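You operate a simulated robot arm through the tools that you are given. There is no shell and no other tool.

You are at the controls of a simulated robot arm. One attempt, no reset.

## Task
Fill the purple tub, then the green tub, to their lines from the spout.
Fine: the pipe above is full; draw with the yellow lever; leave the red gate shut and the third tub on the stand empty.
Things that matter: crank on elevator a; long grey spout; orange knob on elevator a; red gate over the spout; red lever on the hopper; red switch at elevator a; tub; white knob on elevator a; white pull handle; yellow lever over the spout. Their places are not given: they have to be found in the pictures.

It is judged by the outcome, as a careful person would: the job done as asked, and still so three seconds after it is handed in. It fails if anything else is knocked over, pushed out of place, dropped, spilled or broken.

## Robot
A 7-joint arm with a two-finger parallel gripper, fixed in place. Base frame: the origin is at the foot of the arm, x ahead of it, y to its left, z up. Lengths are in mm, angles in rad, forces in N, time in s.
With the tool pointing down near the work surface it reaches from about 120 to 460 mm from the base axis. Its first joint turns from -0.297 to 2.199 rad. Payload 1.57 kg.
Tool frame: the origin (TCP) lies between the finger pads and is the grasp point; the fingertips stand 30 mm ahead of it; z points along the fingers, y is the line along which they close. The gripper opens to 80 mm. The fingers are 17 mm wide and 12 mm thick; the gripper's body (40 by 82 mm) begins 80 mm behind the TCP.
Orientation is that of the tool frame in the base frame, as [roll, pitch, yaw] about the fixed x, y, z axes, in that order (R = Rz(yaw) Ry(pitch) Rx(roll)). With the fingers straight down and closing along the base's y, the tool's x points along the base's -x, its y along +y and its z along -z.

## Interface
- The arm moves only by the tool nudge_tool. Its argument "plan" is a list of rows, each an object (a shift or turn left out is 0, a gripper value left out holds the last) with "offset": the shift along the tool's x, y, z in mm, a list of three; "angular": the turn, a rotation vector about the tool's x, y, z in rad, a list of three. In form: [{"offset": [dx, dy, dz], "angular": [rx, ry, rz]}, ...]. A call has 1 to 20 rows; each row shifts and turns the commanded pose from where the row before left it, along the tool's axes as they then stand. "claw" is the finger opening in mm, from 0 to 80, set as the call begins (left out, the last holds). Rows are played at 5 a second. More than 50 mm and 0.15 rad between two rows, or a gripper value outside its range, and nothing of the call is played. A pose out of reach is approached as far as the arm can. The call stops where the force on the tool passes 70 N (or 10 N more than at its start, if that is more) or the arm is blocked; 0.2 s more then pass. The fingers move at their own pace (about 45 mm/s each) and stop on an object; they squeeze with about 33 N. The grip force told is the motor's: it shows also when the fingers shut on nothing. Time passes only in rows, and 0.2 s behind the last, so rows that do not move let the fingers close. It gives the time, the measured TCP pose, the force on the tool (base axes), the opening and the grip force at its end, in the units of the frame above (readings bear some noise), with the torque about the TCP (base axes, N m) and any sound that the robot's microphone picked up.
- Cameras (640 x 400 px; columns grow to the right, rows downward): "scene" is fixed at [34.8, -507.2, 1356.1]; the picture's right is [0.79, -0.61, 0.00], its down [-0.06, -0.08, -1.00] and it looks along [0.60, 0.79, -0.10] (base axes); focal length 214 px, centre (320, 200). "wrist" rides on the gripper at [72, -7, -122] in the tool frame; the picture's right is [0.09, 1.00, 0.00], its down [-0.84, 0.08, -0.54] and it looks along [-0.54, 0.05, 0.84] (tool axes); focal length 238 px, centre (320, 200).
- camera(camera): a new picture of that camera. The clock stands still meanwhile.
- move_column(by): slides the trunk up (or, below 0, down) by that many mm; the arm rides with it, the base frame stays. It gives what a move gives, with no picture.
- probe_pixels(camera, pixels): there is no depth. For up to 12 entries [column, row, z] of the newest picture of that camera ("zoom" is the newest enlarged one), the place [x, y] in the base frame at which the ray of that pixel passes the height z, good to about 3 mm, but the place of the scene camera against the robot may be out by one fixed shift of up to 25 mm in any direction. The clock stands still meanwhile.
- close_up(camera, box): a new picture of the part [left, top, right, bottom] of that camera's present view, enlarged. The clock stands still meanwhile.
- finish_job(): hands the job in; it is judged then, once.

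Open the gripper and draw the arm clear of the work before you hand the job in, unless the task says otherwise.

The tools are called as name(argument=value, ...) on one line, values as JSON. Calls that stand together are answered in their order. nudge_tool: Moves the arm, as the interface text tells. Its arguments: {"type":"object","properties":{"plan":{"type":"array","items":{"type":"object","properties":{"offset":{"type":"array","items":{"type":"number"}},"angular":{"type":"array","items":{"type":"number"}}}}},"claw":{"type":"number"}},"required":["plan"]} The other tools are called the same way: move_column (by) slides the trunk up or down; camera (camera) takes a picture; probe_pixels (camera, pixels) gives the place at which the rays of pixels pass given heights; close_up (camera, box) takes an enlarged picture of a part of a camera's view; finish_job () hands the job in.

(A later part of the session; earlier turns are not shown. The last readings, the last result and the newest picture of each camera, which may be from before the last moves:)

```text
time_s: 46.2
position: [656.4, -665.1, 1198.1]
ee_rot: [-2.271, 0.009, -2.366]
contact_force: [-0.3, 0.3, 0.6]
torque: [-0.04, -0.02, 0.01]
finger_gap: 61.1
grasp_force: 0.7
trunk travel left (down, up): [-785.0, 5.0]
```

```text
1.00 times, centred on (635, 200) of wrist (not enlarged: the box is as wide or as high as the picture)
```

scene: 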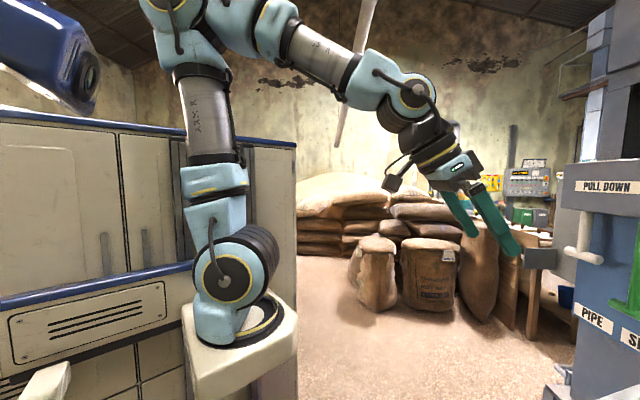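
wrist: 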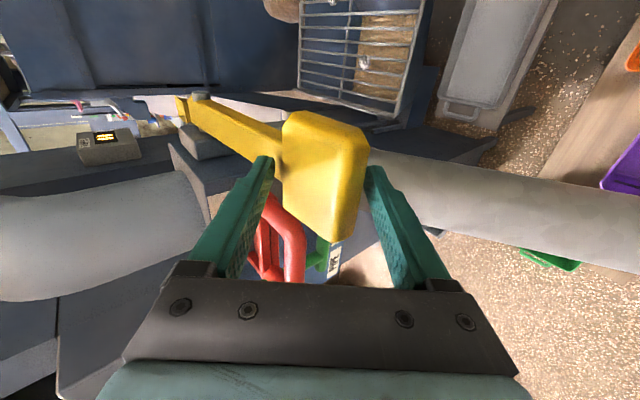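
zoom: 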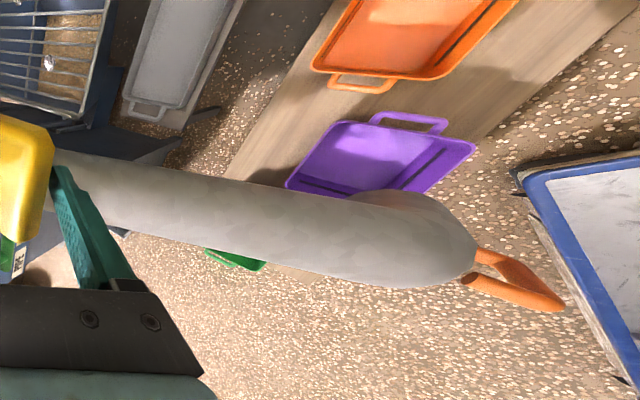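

The lever moves down freely with almost no force and no flow yet. I continue 15 mm more.

nudge_tool(plan=[{"offset": [0, 5.2, 5.2]}, {"offset": [0, 5.2, 5.2]}])

camera(camera="wrist")

close_up(camera="wrist", box=[630, 0, 640, 400])

```text
time_s: 46.8
position: [656.1, -665.5, 1185.6]
ee_rot: [-2.268, 0.011, -2.367]
contact_force: [2.6, -2.2, 5.6]
torque: [-0.61, -0.26, 0.03]
finger_gap: 61.9
grasp_force: 18.1
trunk travel left (down, up): [-785.0, 5.0]
```

```text
taken
```

wrist: 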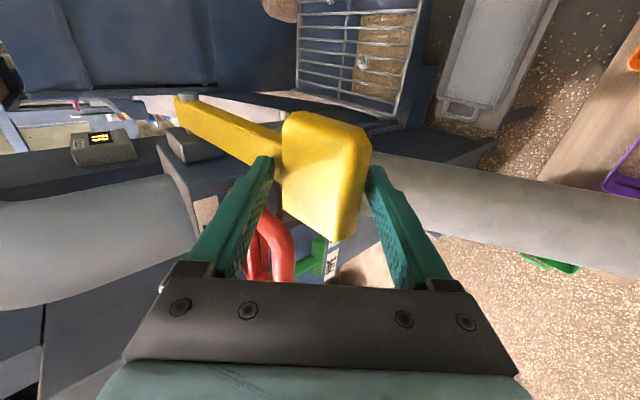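

```text
1.00 times, centred on (635, 200) of wrist (not enlarged: the box is as wide or as high as the picture)
```

zoom: 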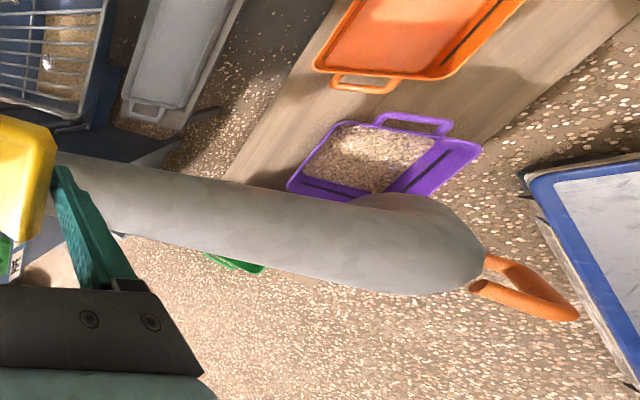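

Grain is already flowing into purple. The clock stands still, so I zoom to judge the level before the next move.

close_up(camera="wrist", box=[600, 60, 640, 240])

close_up(camera="wrist", box=[638, 110, 640, 230])

```text
2.22 times, centred on (620, 150) of wrist
```

zoom: 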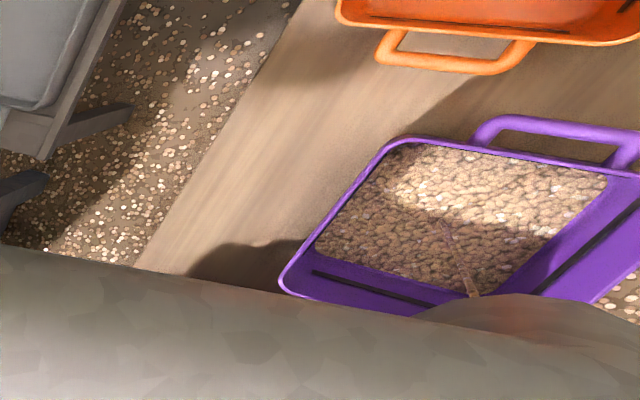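

```text
3.33 times, centred on (639, 170) of wrist
```

zoom: 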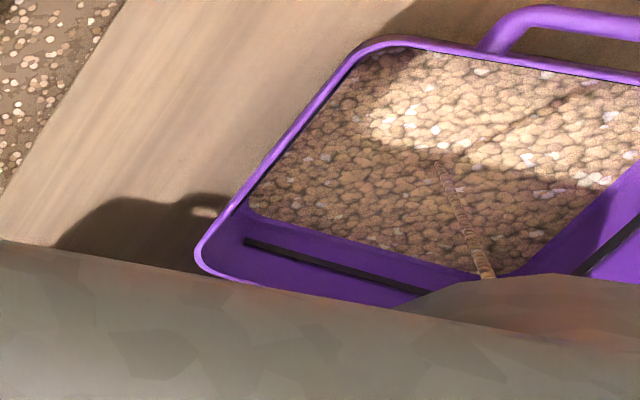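

A thin stream is visible and the level is still below the line. I hold for one row (0.4 s) and look again to gauge the rate.

nudge_tool(plan=[{"offset": [0, 0, 0]}])

close_up(camera="wrist", box=[638, 110, 640, 230])

close_up(camera="wrist", box=[630, 0, 640, 400])

```text
time_s: 47.2
position: [657.1, -665.5, 1184.9]
ee_rot: [-2.268, 0.008, -2.365]
contact_force: [3.3, -4.2, 7.0]
torque: [-1.01, -0.48, 0.22]
finger_gap: 61.3
grasp_force: 37.8
trunk travel left (down, up): [-785.0, 5.0]
```

```text
3.33 times, centred on (639, 170) of wrist
```

zoom: 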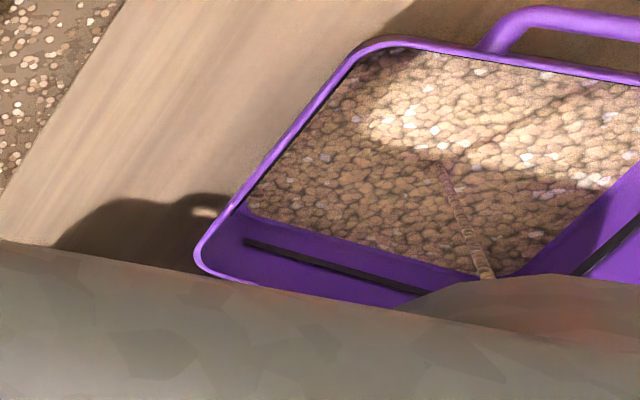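

```text
1.00 times, centred on (635, 200) of wrist (not enlarged: the box is as wide or as high as the picture)
```

zoom: 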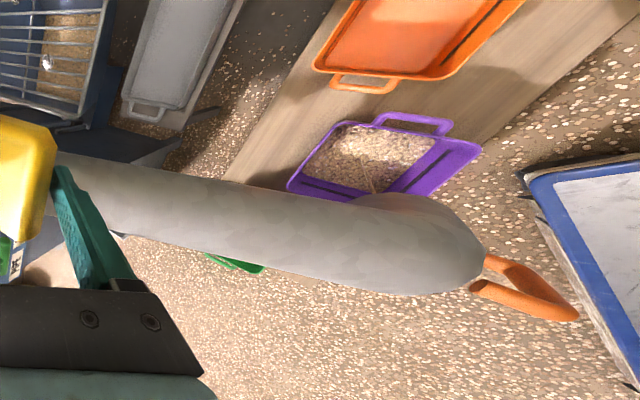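

The rise is slow at this opening. I hold about 1.2 s more and compare.

nudge_tool(plan=[{"offset": [0, 0, 0]}, {"offset": [0, 0, 0]}, {"offset": [0, 0, 0]}, {"offset": [0, 0, 0]}, {"offset": [0, 0, 0]}])

close_up(camera="wrist", box=[638, 110, 640, 230])

```text
time_s: 48.4
position: [656.0, -667.1, 1185.2]
ee_rot: [-2.267, 0.008, -2.367]
contact_force: [8.4, -9.1, 11.6]
torque: [-1.87, -0.68, 0.54]
finger_gap: 61.1
grasp_force: 44.6
trunk travel left (down, up): [-785.0, 5.0]
```

```text
3.33 times, centred on (639, 170) of wrist
```

zoom: 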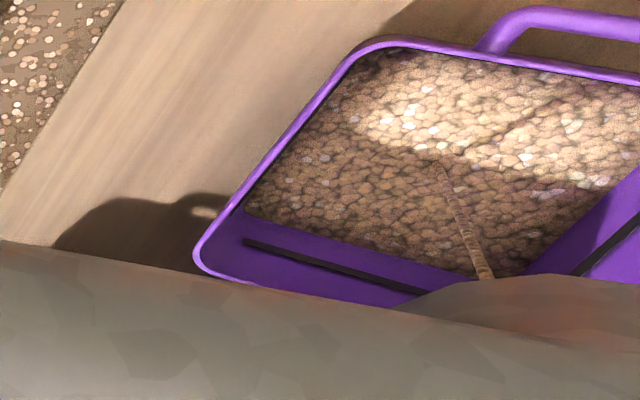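

Level creeps up steadily (edge near row 218, line at ~240). I hold about 2.2 s more.

nudge_tool(plan=[{"offset": [0, 0, 0]}, {"offset": [0, 0, 0]}, {"offset": [0, 0, 0]}, {"offset": [0, 0, 0]}, {"offset": [0, 0, 0]}, {"offset": [0, 0, 0]}, {"offset": [0, 0, 0]}, {"offset": [0, 0, 0]}, {"offset": [0, 0, 0]}, {"offset": [0, 0, 0]}])

close_up(camera="wrist", box=[638, 110, 640, 230])

camera(camera="wrist")

```text
time_s: 50.6
position: [656.6, -665.7, 1184.5]
ee_rot: [-2.268, 0.008, -2.366]
contact_force: [11.5, -12.5, 10.2]
torque: [-1.58, -0.69, 0.37]
finger_gap: 61.5
grasp_force: 45.5
trunk travel left (down, up): [-785.0, 5.0]
```

```text
3.33 times, centred on (639, 170) of wrist
```

zoom: 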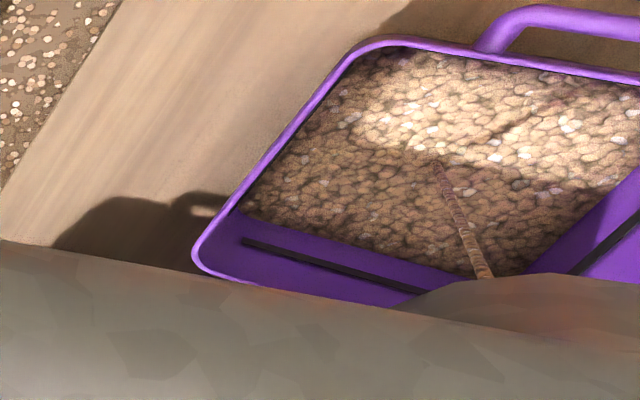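

```text
taken
```

wrist: 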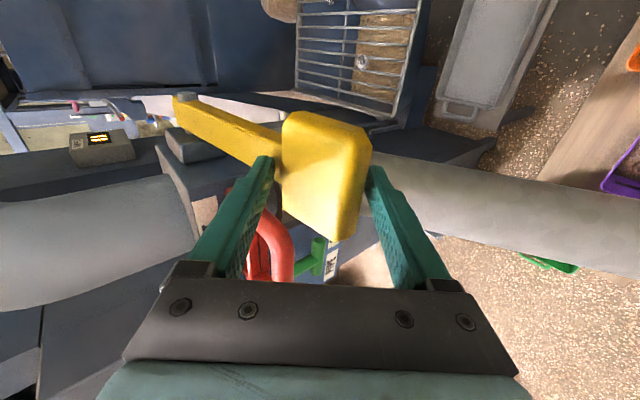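

I zoom tightly on the wall line next to the grain edge (around (625,180)).

close_up(camera="wrist", box=[605, 160, 640, 200])

close_up(camera="wrist", box=[638, 160, 640, 200])

```text
10.00 times, centred on (622, 180) of wrist
```

zoom: 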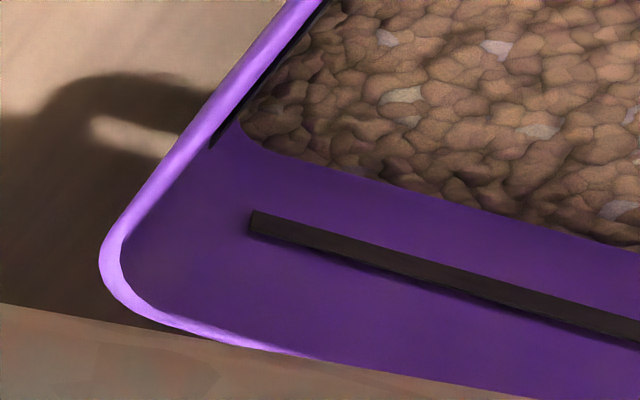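

```text
10.00 times, centred on (639, 180) of wrist
```

zoom: 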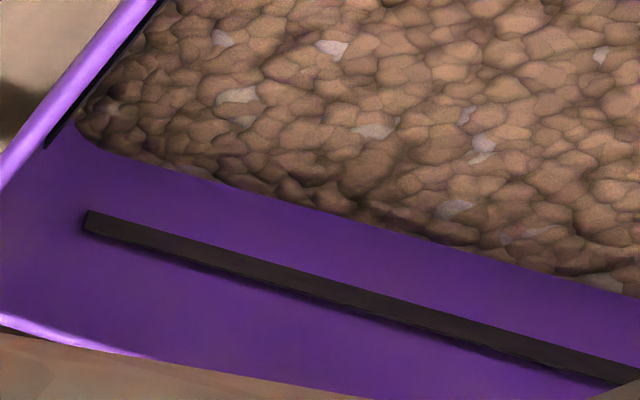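

Clear: at zoom x=300 grain edge ≈ row 203, line centre ≈ row 277. I hold 2.2 s and measure the rate the same way.

nudge_tool(plan=[{"offset": [0, 0, 0]}, {"offset": [0, 0, 0]}, {"offset": [0, 0, 0]}, {"offset": [0, 0, 0]}, {"offset": [0, 0, 0]}, {"offset": [0, 0, 0]}, {"offset": [0, 0, 0]}, {"offset": [0, 0, 0]}, {"offset": [0, 0, 0]}, {"offset": [0, 0, 0]}])

close_up(camera="wrist", box=[638, 160, 640, 200])

close_up(camera="wrist", box=[638, 110, 640, 230])

```text
time_s: 52.8
position: [657.0, -666.3, 1184.9]
ee_rot: [-2.27, 0.009, -2.366]
contact_force: [12.3, -13.0, 8.9]
torque: [-1.4, -0.46, 0.51]
finger_gap: 61.2
grasp_force: 45.1
trunk travel left (down, up): [-785.0, 5.0]
```

```text
10.00 times, centred on (639, 180) of wrist
```

zoom: 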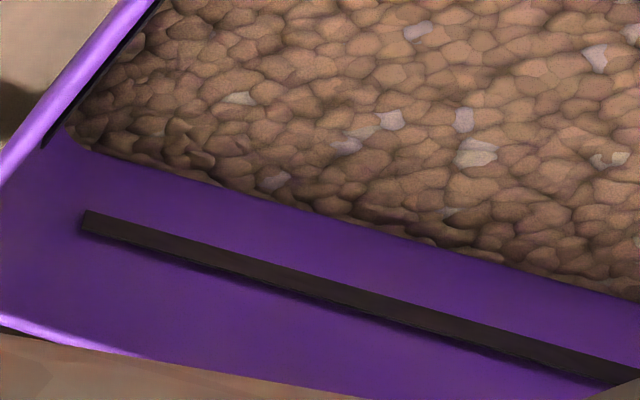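

```text
3.33 times, centred on (639, 170) of wrist
```

zoom: 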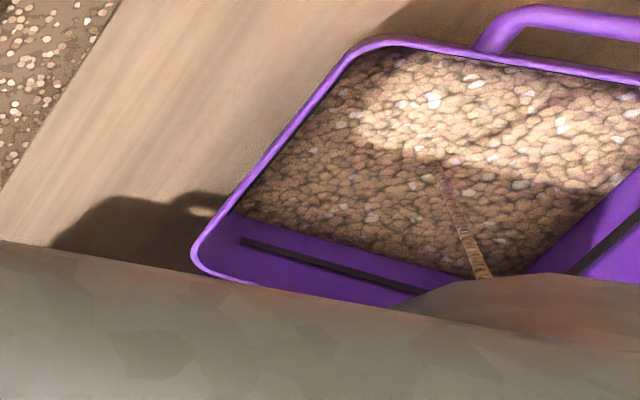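

Rate is only ~2.5 zoom-px/s with ~68 px to go. I open the lever 5 mm more and hold 1.2 s to see the new rate.

nudge_tool(plan=[{"offset": [0, 3.5, 3.5]}, {"offset": [0, 0, 0]}, {"offset": [0, 0, 0]}, {"offset": [0, 0, 0]}, {"offset": [0, 0, 0]}])

close_up(camera="wrist", box=[638, 160, 640, 200])

close_up(camera="wrist", box=[638, 110, 640, 230])

```text
time_s: 54.0
position: [657.2, -665.9, 1179.7]
ee_rot: [-2.269, 0.011, -2.365]
contact_force: [9.6, -10.3, 12.4]
torque: [-1.87, -0.78, 0.36]
finger_gap: 61.9
grasp_force: 45.1
trunk travel left (down, up): [-785.0, 5.0]
```

```text
10.00 times, centred on (639, 180) of wrist
```

zoom: 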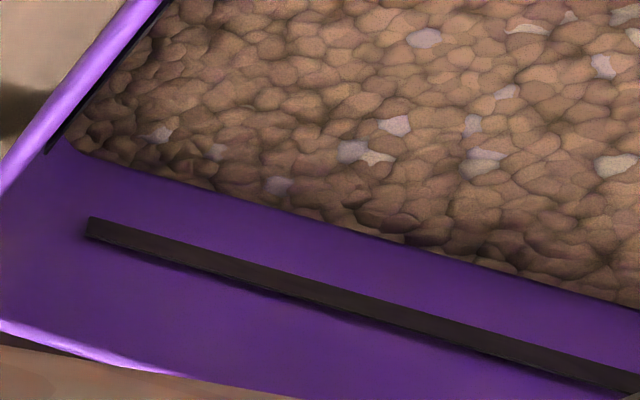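

```text
3.33 times, centred on (639, 170) of wrist
```

zoom: 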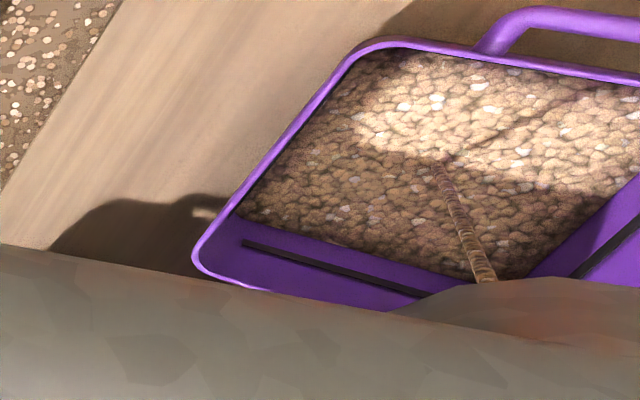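

The stream is thicker; gap ≈65 px. I open another 6 mm and hold 1.6 s.

nudge_tool(plan=[{"offset": [0, 4.2, 4.2]}, {"offset": [0, 0, 0]}, {"offset": [0, 0, 0]}, {"offset": [0, 0, 0]}, {"offset": [0, 0, 0]}, {"offset": [0, 0, 0]}, {"offset": [0, 0, 0]}])

close_up(camera="wrist", box=[638, 160, 640, 200])

close_up(camera="wrist", box=[638, 110, 640, 230])

```text
time_s: 55.6
position: [657.2, -666.1, 1174.5]
ee_rot: [-2.268, 0.008, -2.365]
contact_force: [9.2, -9.0, 13.5]
torque: [-1.87, -0.8, 0.31]
finger_gap: 62.8
grasp_force: 45.0
trunk travel left (down, up): [-785.0, 5.0]
```

```text
10.00 times, centred on (639, 180) of wrist
```

zoom: 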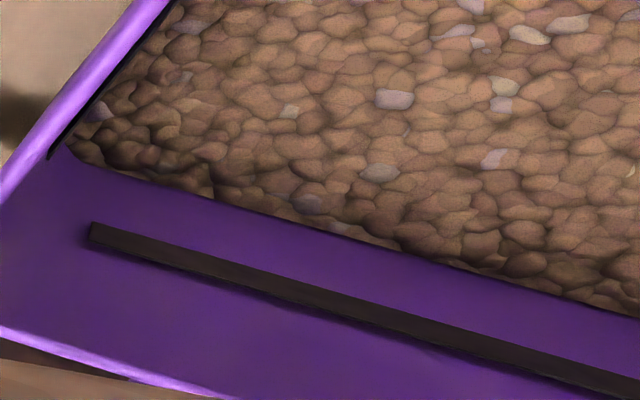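

```text
3.33 times, centred on (639, 170) of wrist
```

zoom: 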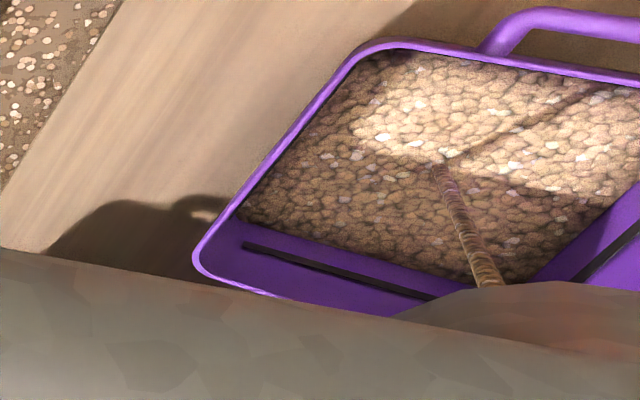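

Gap now ≈59 px, rate ≈4 px/s. I hold 4.2 s at this opening.

nudge_tool(plan=[{"offset": [0, 0, 0]}, {"offset": [0, 0, 0]}, {"offset": [0, 0, 0]}, {"offset": [0, 0, 0]}, {"offset": [0, 0, 0]}, {"offset": [0, 0, 0]}, {"offset": [0, 0, 0]}, {"offset": [0, 0, 0]}, {"offset": [0, 0, 0]}, {"offset": [0, 0, 0]}, {"offset": [0, 0, 0]}, {"offset": [0, 0, 0]}, {"offset": [0, 0, 0]}, {"offset": [0, 0, 0]}, {"offset": [0, 0, 0]}, {"offset": [0, 0, 0]}, {"offset": [0, 0, 0]}, {"offset": [0, 0, 0]}, {"offset": [0, 0, 0]}, {"offset": [0, 0, 0]}])

close_up(camera="wrist", box=[638, 160, 640, 200])

close_up(camera="wrist", box=[638, 110, 640, 230])

```text
time_s: 59.8
position: [657.7, -665.9, 1174.0]
ee_rot: [-2.27, 0.008, -2.368]
contact_force: [9.9, -12.4, 10.4]
torque: [-1.39, -0.45, 0.44]
finger_gap: 62.5
grasp_force: 45.0
trunk travel left (down, up): [-785.0, 5.0]
```

```text
10.00 times, centred on (639, 180) of wrist
```

zoom: 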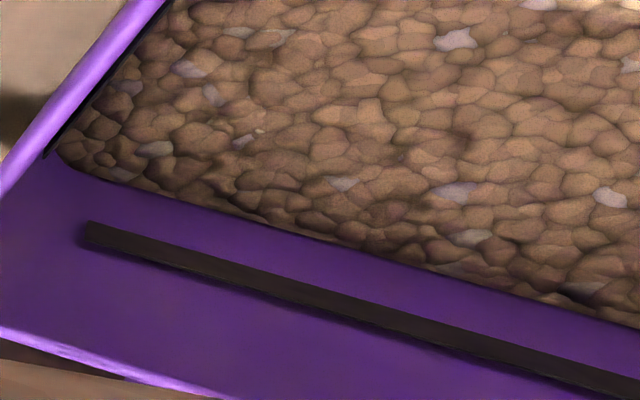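

```text
3.33 times, centred on (639, 170) of wrist
```

zoom: 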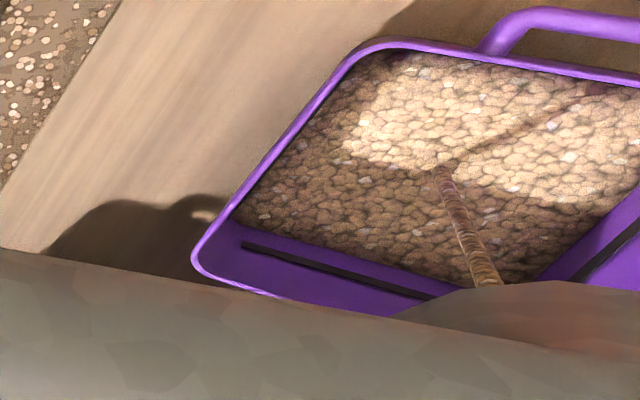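

Gap ≈55 px, still slow (~2 px/s). I open a further 8 mm and hold about 2 s.

nudge_tool(plan=[{"offset": [0, 5.4, 5.8]}, {"offset": [0, 0, 0]}, {"offset": [0, 0, 0]}, {"offset": [0, 0, 0]}, {"offset": [0, 0, 0]}, {"offset": [0, 0, 0]}, {"offset": [0, 0, 0]}, {"offset": [0, 0, 0]}, {"offset": [0, 0, 0]}])

close_up(camera="wrist", box=[638, 160, 640, 200])

close_up(camera="wrist", box=[638, 110, 640, 230])

camera(camera="wrist")

```text
time_s: 61.8
position: [657.5, -666.3, 1164.8]
ee_rot: [-2.267, 0.007, -2.368]
contact_force: [5.8, -10.4, 11.4]
torque: [-1.45, -0.5, 0.25]
finger_gap: 63.4
grasp_force: 45.1
trunk travel left (down, up): [-785.0, 5.0]
```

```text
10.00 times, centred on (639, 180) of wrist
```

zoom: 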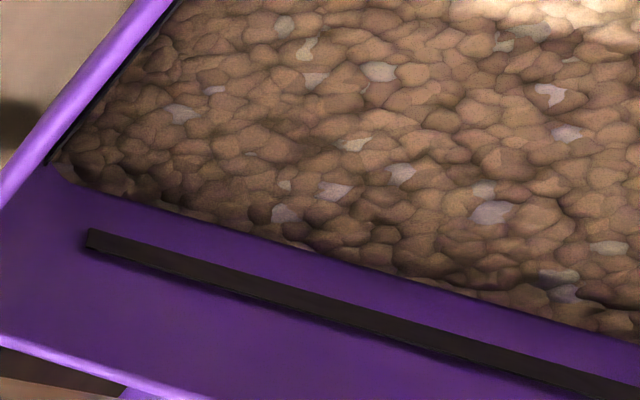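

```text
3.33 times, centred on (639, 170) of wrist
```

zoom: 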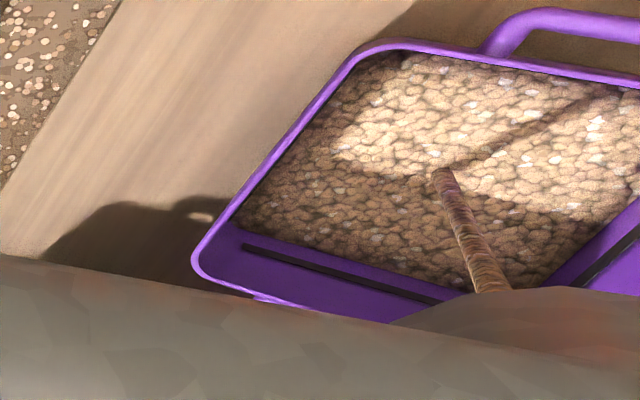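

```text
taken
```

wrist: 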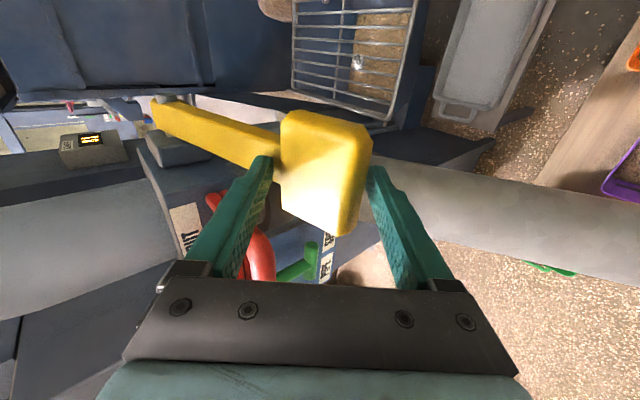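

Gap ≈49 px, ~3.5 px/s. Holding 4.2 s more.

nudge_tool(plan=[{"offset": [0, 0, 0]}, {"offset": [0, 0, 0]}, {"offset": [0, 0, 0]}, {"offset": [0, 0, 0]}, {"offset": [0, 0, 0]}, {"offset": [0, 0, 0]}, {"offset": [0, 0, 0]}, {"offset": [0, 0, 0]}, {"offset": [0, 0, 0]}, {"offset": [0, 0, 0]}, {"offset": [0, 0, 0]}, {"offset": [0, 0, 0]}, {"offset": [0, 0, 0]}, {"offset": [0, 0, 0]}, {"offset": [0, 0, 0]}, {"offset": [0, 0, 0]}, {"offset": [0, 0, 0]}, {"offset": [0, 0, 0]}, {"offset": [0, 0, 0]}, {"offset": [0, 0, 0]}])

close_up(camera="wrist", box=[638, 160, 640, 200])

close_up(camera="wrist", box=[630, 0, 640, 400])

```text
time_s: 66.0
position: [658.3, -666.3, 1165.7]
ee_rot: [-2.269, 0.008, -2.365]
contact_force: [3.8, -10.2, 8.5]
torque: [-1.05, -0.13, 0.43]
finger_gap: 63.3
grasp_force: 44.9
trunk travel left (down, up): [-785.0, 5.0]
```

```text
10.00 times, centred on (639, 180) of wrist
```

zoom: 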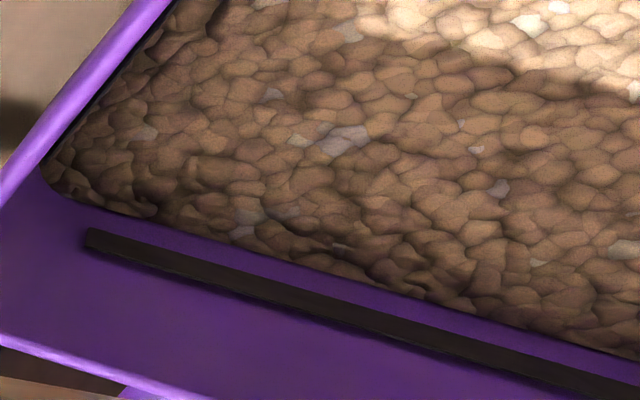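

```text
1.00 times, centred on (635, 200) of wrist (not enlarged: the box is as wide or as high as the picture)
```

zoom: 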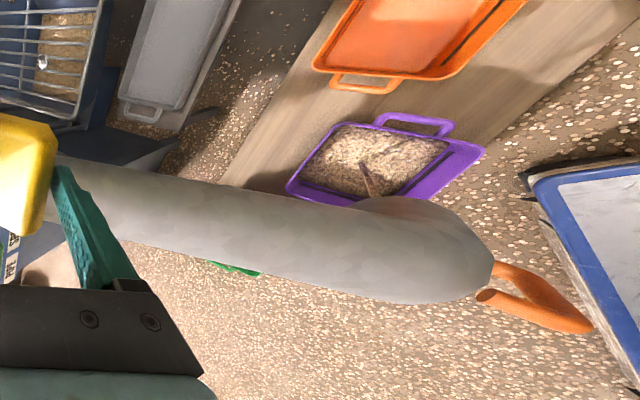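

Gap ≈34 px, rate ≈3.6 px/s. Holding another 4.2 s.

nudge_tool(plan=[{"offset": [0, 0, 0]}, {"offset": [0, 0, 0]}, {"offset": [0, 0, 0]}, {"offset": [0, 0, 0]}, {"offset": [0, 0, 0]}, {"offset": [0, 0, 0]}, {"offset": [0, 0, 0]}, {"offset": [0, 0, 0]}, {"offset": [0, 0, 0]}, {"offset": [0, 0, 0]}, {"offset": [0, 0, 0]}, {"offset": [0, 0, 0]}, {"offset": [0, 0, 0]}, {"offset": [0, 0, 0]}, {"offset": [0, 0, 0]}, {"offset": [0, 0, 0]}, {"offset": [0, 0, 0]}, {"offset": [0, 0, 0]}, {"offset": [0, 0, 0]}, {"offset": [0, 0, 0]}])

close_up(camera="wrist", box=[638, 160, 640, 200])

close_up(camera="wrist", box=[638, 110, 640, 230])

```text
time_s: 70.2
position: [658.2, -665.3, 1165.0]
ee_rot: [-2.268, 0.01, -2.367]
contact_force: [2.7, -8.6, 7.5]
torque: [-0.98, -0.11, 0.45]
finger_gap: 63.1
grasp_force: 45.0
trunk travel left (down, up): [-785.0, 5.0]
```

```text
10.00 times, centred on (639, 180) of wrist
```

zoom: 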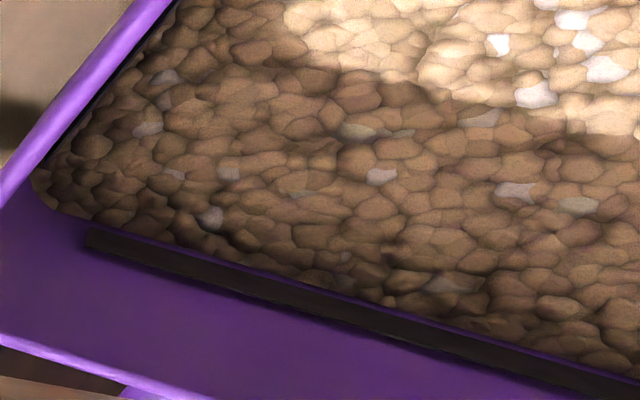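

```text
3.33 times, centred on (639, 170) of wrist
```

zoom: 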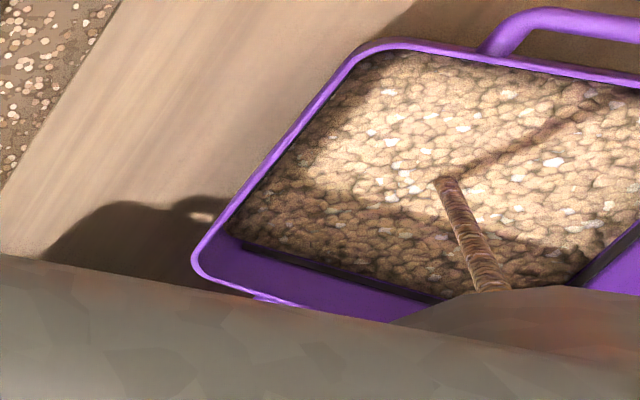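

Grain edge just reaches the lower edge of the line (centre ≈20 px away, ~5 s). I hold 2.8 s and check.

nudge_tool(plan=[{"offset": [0, 0, 0]}, {"offset": [0, 0, 0]}, {"offset": [0, 0, 0]}, {"offset": [0, 0, 0]}, {"offset": [0, 0, 0]}, {"offset": [0, 0, 0]}, {"offset": [0, 0, 0]}, {"offset": [0, 0, 0]}, {"offset": [0, 0, 0]}, {"offset": [0, 0, 0]}, {"offset": [0, 0, 0]}, {"offset": [0, 0, 0]}, {"offset": [0, 0, 0]}])

close_up(camera="wrist", box=[638, 160, 640, 200])

close_up(camera="wrist", box=[638, 110, 640, 230])

```text
time_s: 73.0
position: [657.8, -667.8, 1165.6]
ee_rot: [-2.268, 0.009, -2.366]
contact_force: [2.9, -8.0, 7.2]
torque: [-0.99, -0.11, 0.46]
finger_gap: 63.2
grasp_force: 45.3
trunk travel left (down, up): [-785.0, 5.0]
```

```text
10.00 times, centred on (639, 180) of wrist
```

zoom: 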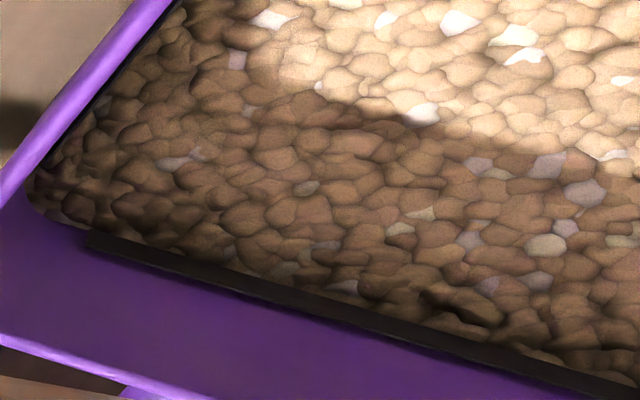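

```text
3.33 times, centred on (639, 170) of wrist
```

zoom: 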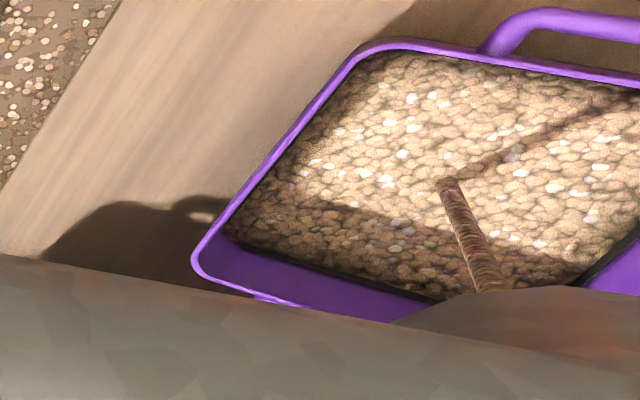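

Grain covers the lower third of the line; ~8 px to the centre. I hold 1 s and then return the lever up to its starting place in the same call.

nudge_tool(plan=[{"offset": [0, 0, 0]}, {"offset": [0, 0, 0]}, {"offset": [0, 0, 0]}, {"offset": [0, 0, 0]}, {"offset": [0, 0, 0]}, {"offset": [0, -12, -11.5]}, {"offset": [0, -12, -11.5]}, {"offset": [0, -11, -10.5]}, {"offset": [0, 0, 0]}, {"offset": [0, 0, 0]}])

camera(camera="wrist")

close_up(camera="wrist", box=[638, 110, 640, 230])

close_up(camera="wrist", box=[638, 160, 640, 200])

```text
time_s: 75.2
position: [655.6, -663.5, 1213.1]
ee_rot: [-2.27, 0.009, -2.368]
contact_force: [-0.5, 1.3, -2.2]
torque: [-0.04, 0.01, 0.01]
finger_gap: 62.1
grasp_force: 1.1
trunk travel left (down, up): [-785.0, 5.0]
```

```text
taken
```

wrist: 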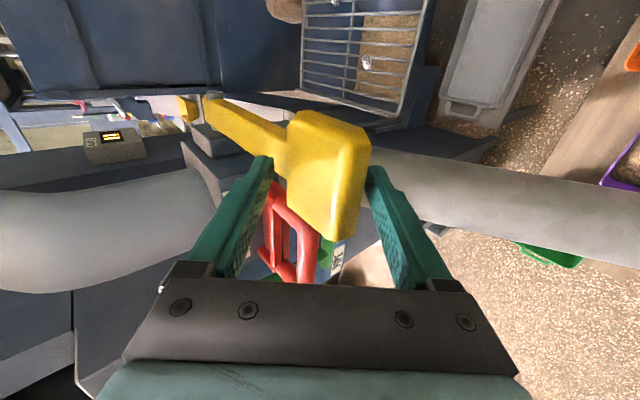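

```text
3.33 times, centred on (639, 170) of wrist
```

zoom: 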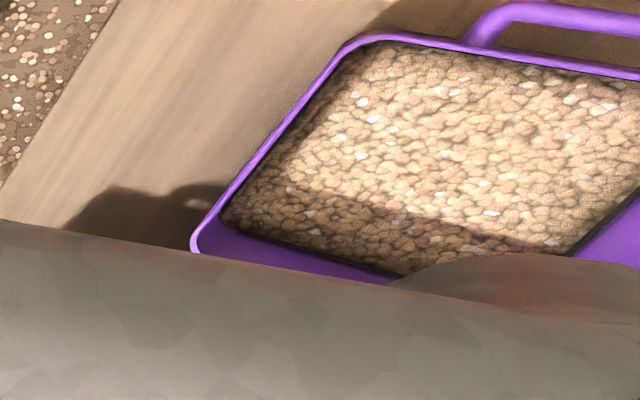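

```text
10.00 times, centred on (639, 180) of wrist
```

zoom: 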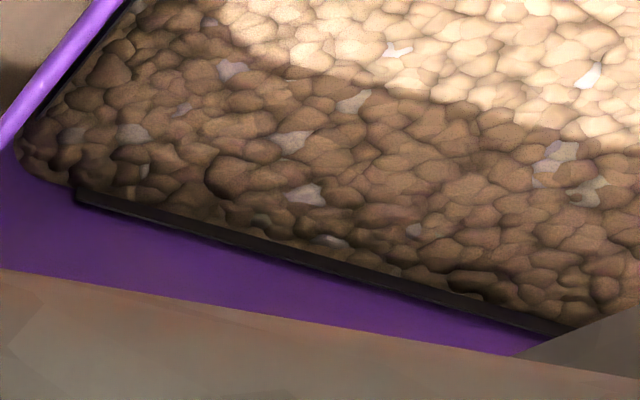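

Flow has stopped with the level at about the line's middle, lever back up and free. I open, back off along the tool axis and check that nothing runs.

nudge_tool(plan=[{"offset": [0, 0, 0]}, {"offset": [0, 0, 0]}, {"offset": [0, 0, -45]}, {"offset": [0, 0, -50]}], claw=80)

camera(camera="wrist")

close_up(camera="wrist", box=[630, 0, 640, 400])

close_up(camera="wrist", box=[600, 110, 640, 200])

```text
time_s: 76.2
position: [606.2, -613.8, 1274.3]
ee_rot: [-2.27, 0.012, -2.367]
contact_force: [0.4, 0.1, -0.3]
torque: [-0.02, 0.01, -0.01]
finger_gap: 79.9
grasp_force: 0.1
trunk travel left (down, up): [-785.0, 5.0]
```

```text
taken
```

wrist: 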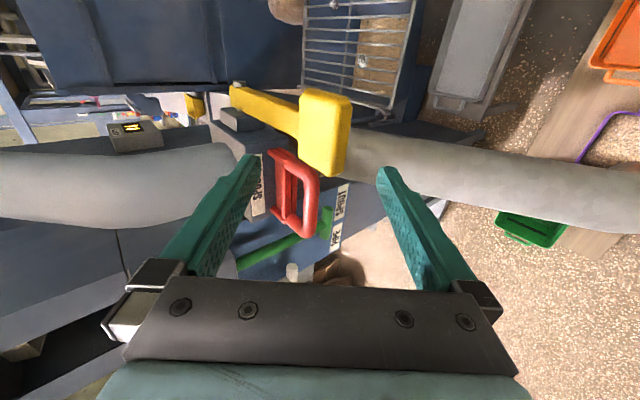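

```text
1.00 times, centred on (635, 200) of wrist (not enlarged: the box is as wide or as high as the picture)
```

zoom: 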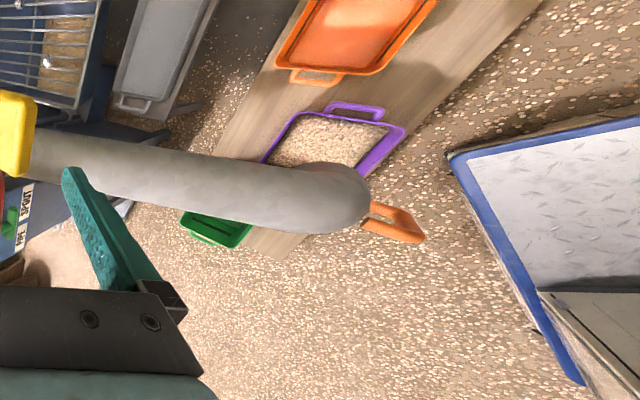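

```text
4.44 times, centred on (620, 155) of wrist
```

zoom: 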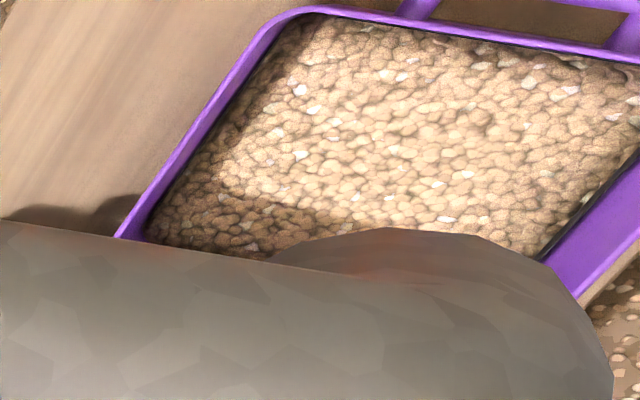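

Lever is exactly as at the start, no stream. I roll the tool back to neutral, withdraw, level it and come above the ring.

nudge_tool(plan=[{"angular": [0, 0, 0.1428]}, {"angular": [0, 0, 0.1428]}, {"angular": [0, 0, 0.1428]}, {"angular": [0, 0, 0.1428]}, {"angular": [0, 0, 0.1428]}, {"angular": [0, 0, 0.1428]}, {"angular": [0, 0, 0.1428]}, {"angular": [0, 0, 0.1428]}, {"angular": [0, 0, 0.1428]}, {"angular": [0, 0, 0.1428]}, {"angular": [0, 0, 0.1428]}])

nudge_tool(plan=[{"offset": [28.3, 17.4, -33.7]}, {"offset": [28.3, 17.4, -33.7]}, {"offset": [28.3, 17.4, -33.7]}, {"offset": [28.3, 17.4, -33.7]}, {"offset": [28.3, 17.4, -33.7]}, {"offset": [28.3, 17.4, -33.7]}, {"angular": [0, 0.1455, 0]}, {"angular": [0, 0.1455, 0]}, {"angular": [0, 0.1455, 0]}, {"angular": [0, 0.1455, 0]}, {"angular": [0, 0.1455, 0]}, {"angular": [0, 0.1455, 0]}])

camera(camera="wrist")

```text
time_s: 78.6
position: [604.2, -613.1, 1275.0]
ee_rot: [3.124, 0.87, 2.331]
contact_force: [0.3, 0.5, 0.4]
torque: [-0.01, -0.07, -0.02]
finger_gap: 80.3
grasp_force: 0.1
trunk travel left (down, up): [-785.0, 5.0]
```

```text
time_s: 81.2
position: [493.7, -349.6, 1276.2]
ee_rot: [3.131, -0.003, 2.348]
contact_force: [-0.2, 0.3, 0.2]
torque: [-0.03, -0.06, 0.01]
finger_gap: 80.2
grasp_force: 0.1
trunk travel left (down, up): [-785.0, 5.0]
```

```text
taken
```

wrist: 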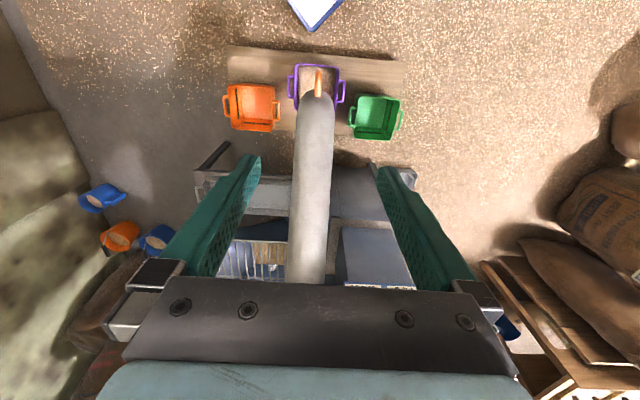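

Above the ring again at z=1276, all calm. I lower the trunk by 170 and descend to z≈900, adjusting to (491,-353).

move_column(by=-170)

nudge_tool(plan=[{"offset": [0, 0, 42]}, {"offset": [0, -2, 42]}, {"offset": [0, -2, 42]}, {"offset": [0, 0, 42]}, {"offset": [0, 0, 35]}])

camera(camera="wrist")

close_up(camera="wrist", box=[260, 60, 380, 160])

```text
time_s: 83.1
position: [494.6, -352.5, 1105.4]
ee_rot: [3.133, -0.001, 2.347]
contact_force: [0.2, 0.8, -0.5]
torque: [0.0, 0.02, -0.02]
finger_gap: 80.0
grasp_force: 0.0
trunk travel left (down, up): [-615.0, 175.0]
```

```text
time_s: 84.3
position: [491.9, -351.4, 902.8]
ee_rot: [3.132, -0.003, 2.345]
contact_force: [0.1, 0.0, 0.5]
torque: [-0.02, -0.05, -0.01]
finger_gap: 79.9
grasp_force: 0.1
trunk travel left (down, up): [-615.0, 175.0]
```

```text
taken
```

wrist: 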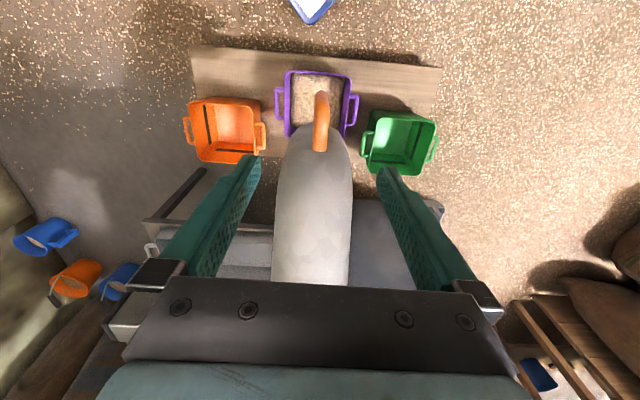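

```text
4.00 times, centred on (320, 110) of wrist
```

zoom: 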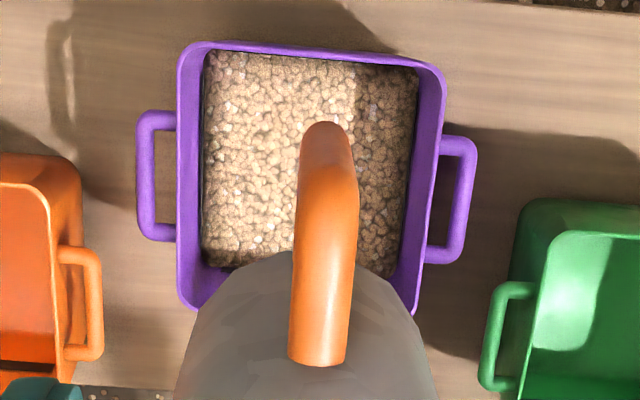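

Purple looks properly filled and the ring is centred (col 320). I descend 212 mm around the bar and close to the 26 mm cage.

nudge_tool(plan=[{"offset": [0, 0, 45]}, {"offset": [0, 0, 45]}, {"offset": [0, 0, 45]}, {"offset": [0, 0, 40]}, {"offset": [0, 0, 37]}])

nudge_tool(plan=[{"offset": [0, 0, 0]}, {"offset": [0, 0, 0]}, {"offset": [0, 0, 0]}], claw=26)

camera(camera="wrist")

```text
time_s: 85.5
position: [493.2, -351.1, 691.7]
ee_rot: [3.132, -0.002, 2.344]
contact_force: [0.1, 0.0, -0.3]
torque: [-0.01, -0.01, -0.01]
finger_gap: 80.1
grasp_force: 0.1
trunk travel left (down, up): [-615.0, 175.0]
```

```text
time_s: 86.3
position: [492.6, -351.2, 689.7]
ee_rot: [3.133, -0.003, 2.346]
contact_force: [-0.4, 0.1, 0.3]
torque: [0.03, 0.02, 0.01]
finger_gap: 25.8
grasp_force: 0.1
trunk travel left (down, up): [-615.0, 175.0]
```

```text
taken
```

wrist: 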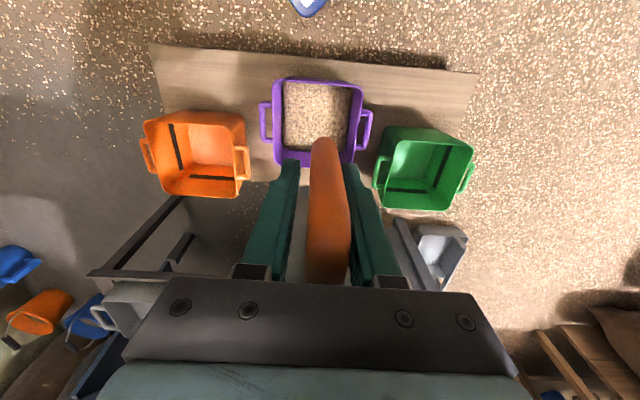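

Rod is caged. I swing clockwise toward green, first half of the arc.

nudge_tool(plan=[{"offset": [0, 12, 0], "angular": [0, 0, 0.025]}, {"offset": [0.5, 24.7, 0], "angular": [0, 0, 0.0505]}, {"offset": [0.5, 24.7, 0], "angular": [0, 0, 0.0505]}, {"offset": [0.5, 24.7, 0], "angular": [0, 0, 0.0505]}, {"offset": [0.5, 24.7, 0], "angular": [0, 0, 0.0505]}, {"offset": [0.5, 24.7, 0], "angular": [0, 0, 0.0505]}, {"offset": [0.5, 24.7, 0], "angular": [0, 0, 0.0505]}, {"offset": [0, 0, 0]}])

camera(camera="wrist")

close_up(camera="wrist", box=[220, 100, 420, 290])

```text
time_s: 88.1
position: [619.3, -253.9, 691.3]
ee_rot: [3.132, -0.004, 2.018]
contact_force: [0.2, 0.7, 0.3]
torque: [-0.03, 0.01, 0.02]
finger_gap: 26.0
grasp_force: 0.1
trunk travel left (down, up): [-615.0, 175.0]
```

```text
taken
```

wrist: 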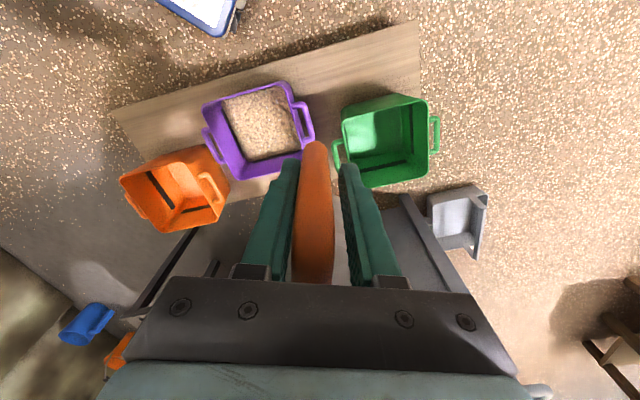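

```text
2.11 times, centred on (320, 195) of wrist
```

zoom: 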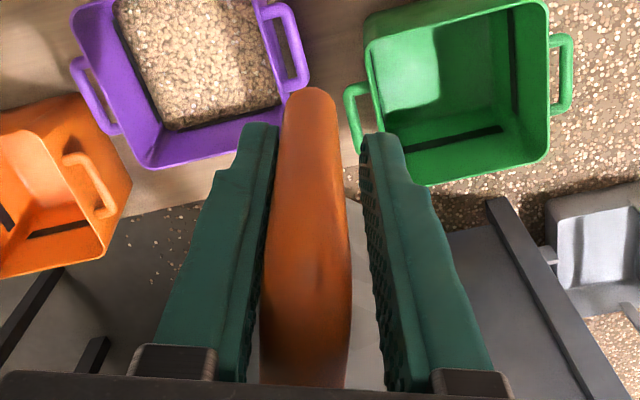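

Tracking well (TCP at 116° of the arc). Eight more steps to bring it over green.

nudge_tool(plan=[{"offset": [0.6, 25.6, 0], "angular": [0, 0, 0.0535]}, {"offset": [0.6, 25.6, 0], "angular": [0, 0, 0.0535]}, {"offset": [0.6, 25.6, 0], "angular": [0, 0, 0.0535]}, {"offset": [0.6, 25.6, 0], "angular": [0, 0, 0.0535]}, {"offset": [0.6, 25.6, 0], "angular": [0, 0, 0.0535]}, {"offset": [0.6, 25.6, 0], "angular": [0, 0, 0.0535]}, {"offset": [0.6, 20, 0], "angular": [0, 0, 0.042]}, {"offset": [0.4, 15, 0], "angular": [0, 0, 0.031]}, {"offset": [0, 8, 0], "angular": [0, 0, 0.016]}, {"offset": [0, 0, 0]}])

camera(camera="wrist")

close_up(camera="wrist", box=[220, 60, 420, 250])

```text
time_s: 90.3
position: [807.2, -199.1, 692.4]
ee_rot: [3.136, -0.008, 1.606]
contact_force: [1.9, 1.2, -0.5]
torque: [-0.06, 0.09, 0.01]
finger_gap: 27.1
grasp_force: 0.5
trunk travel left (down, up): [-615.0, 175.0]
```

```text
taken
```

wrist: 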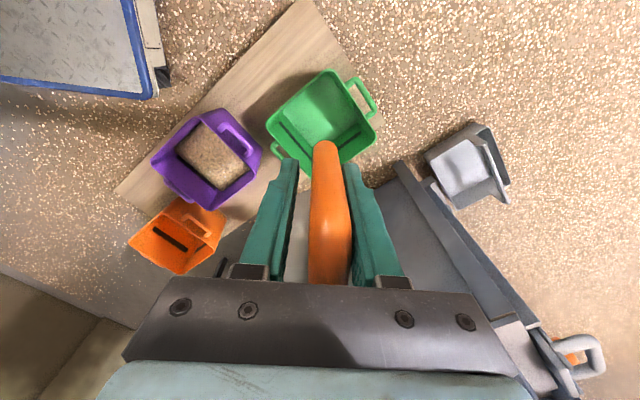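

```text
2.11 times, centred on (320, 155) of wrist
```

zoom: 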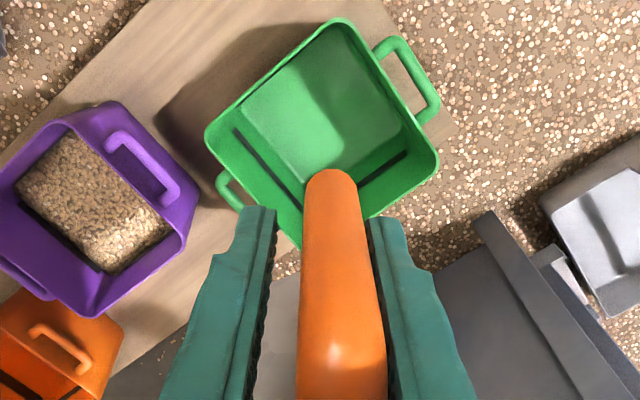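

Green's centre is at column ~321, in line with the ring plane (rod ≈+4 mm). I open and rise straight up.

nudge_tool(plan=[{"offset": [0, 0, 0]}, {"offset": [0, 0, 0]}, {"offset": [0, 0, 0]}, {"offset": [0, 0, 0]}, {"offset": [0, 0, -40]}, {"offset": [0, 0, -45]}, {"offset": [0, 0, -45]}, {"offset": [0, 0, -45]}, {"offset": [0, 0, -45]}], claw=80)

camera(camera="wrist")

close_up(camera="wrist", box=[240, 40, 400, 180])

```text
time_s: 92.3
position: [806.0, -200.0, 913.6]
ee_rot: [3.137, -0.008, 1.606]
contact_force: [-0.4, 0.1, -0.4]
torque: [0.01, 0.04, 0.02]
finger_gap: 80.0
grasp_force: 0.1
trunk travel left (down, up): [-615.0, 175.0]
```

```text
taken
```

wrist: 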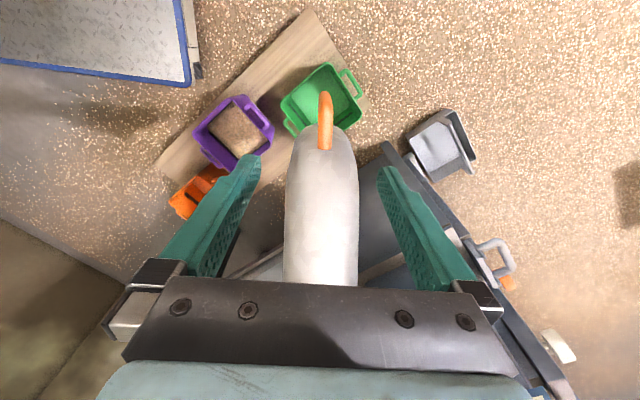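

```text
2.86 times, centred on (320, 110) of wrist
```

zoom: 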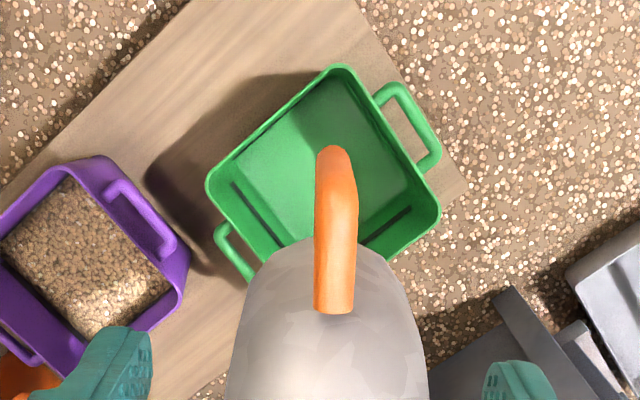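

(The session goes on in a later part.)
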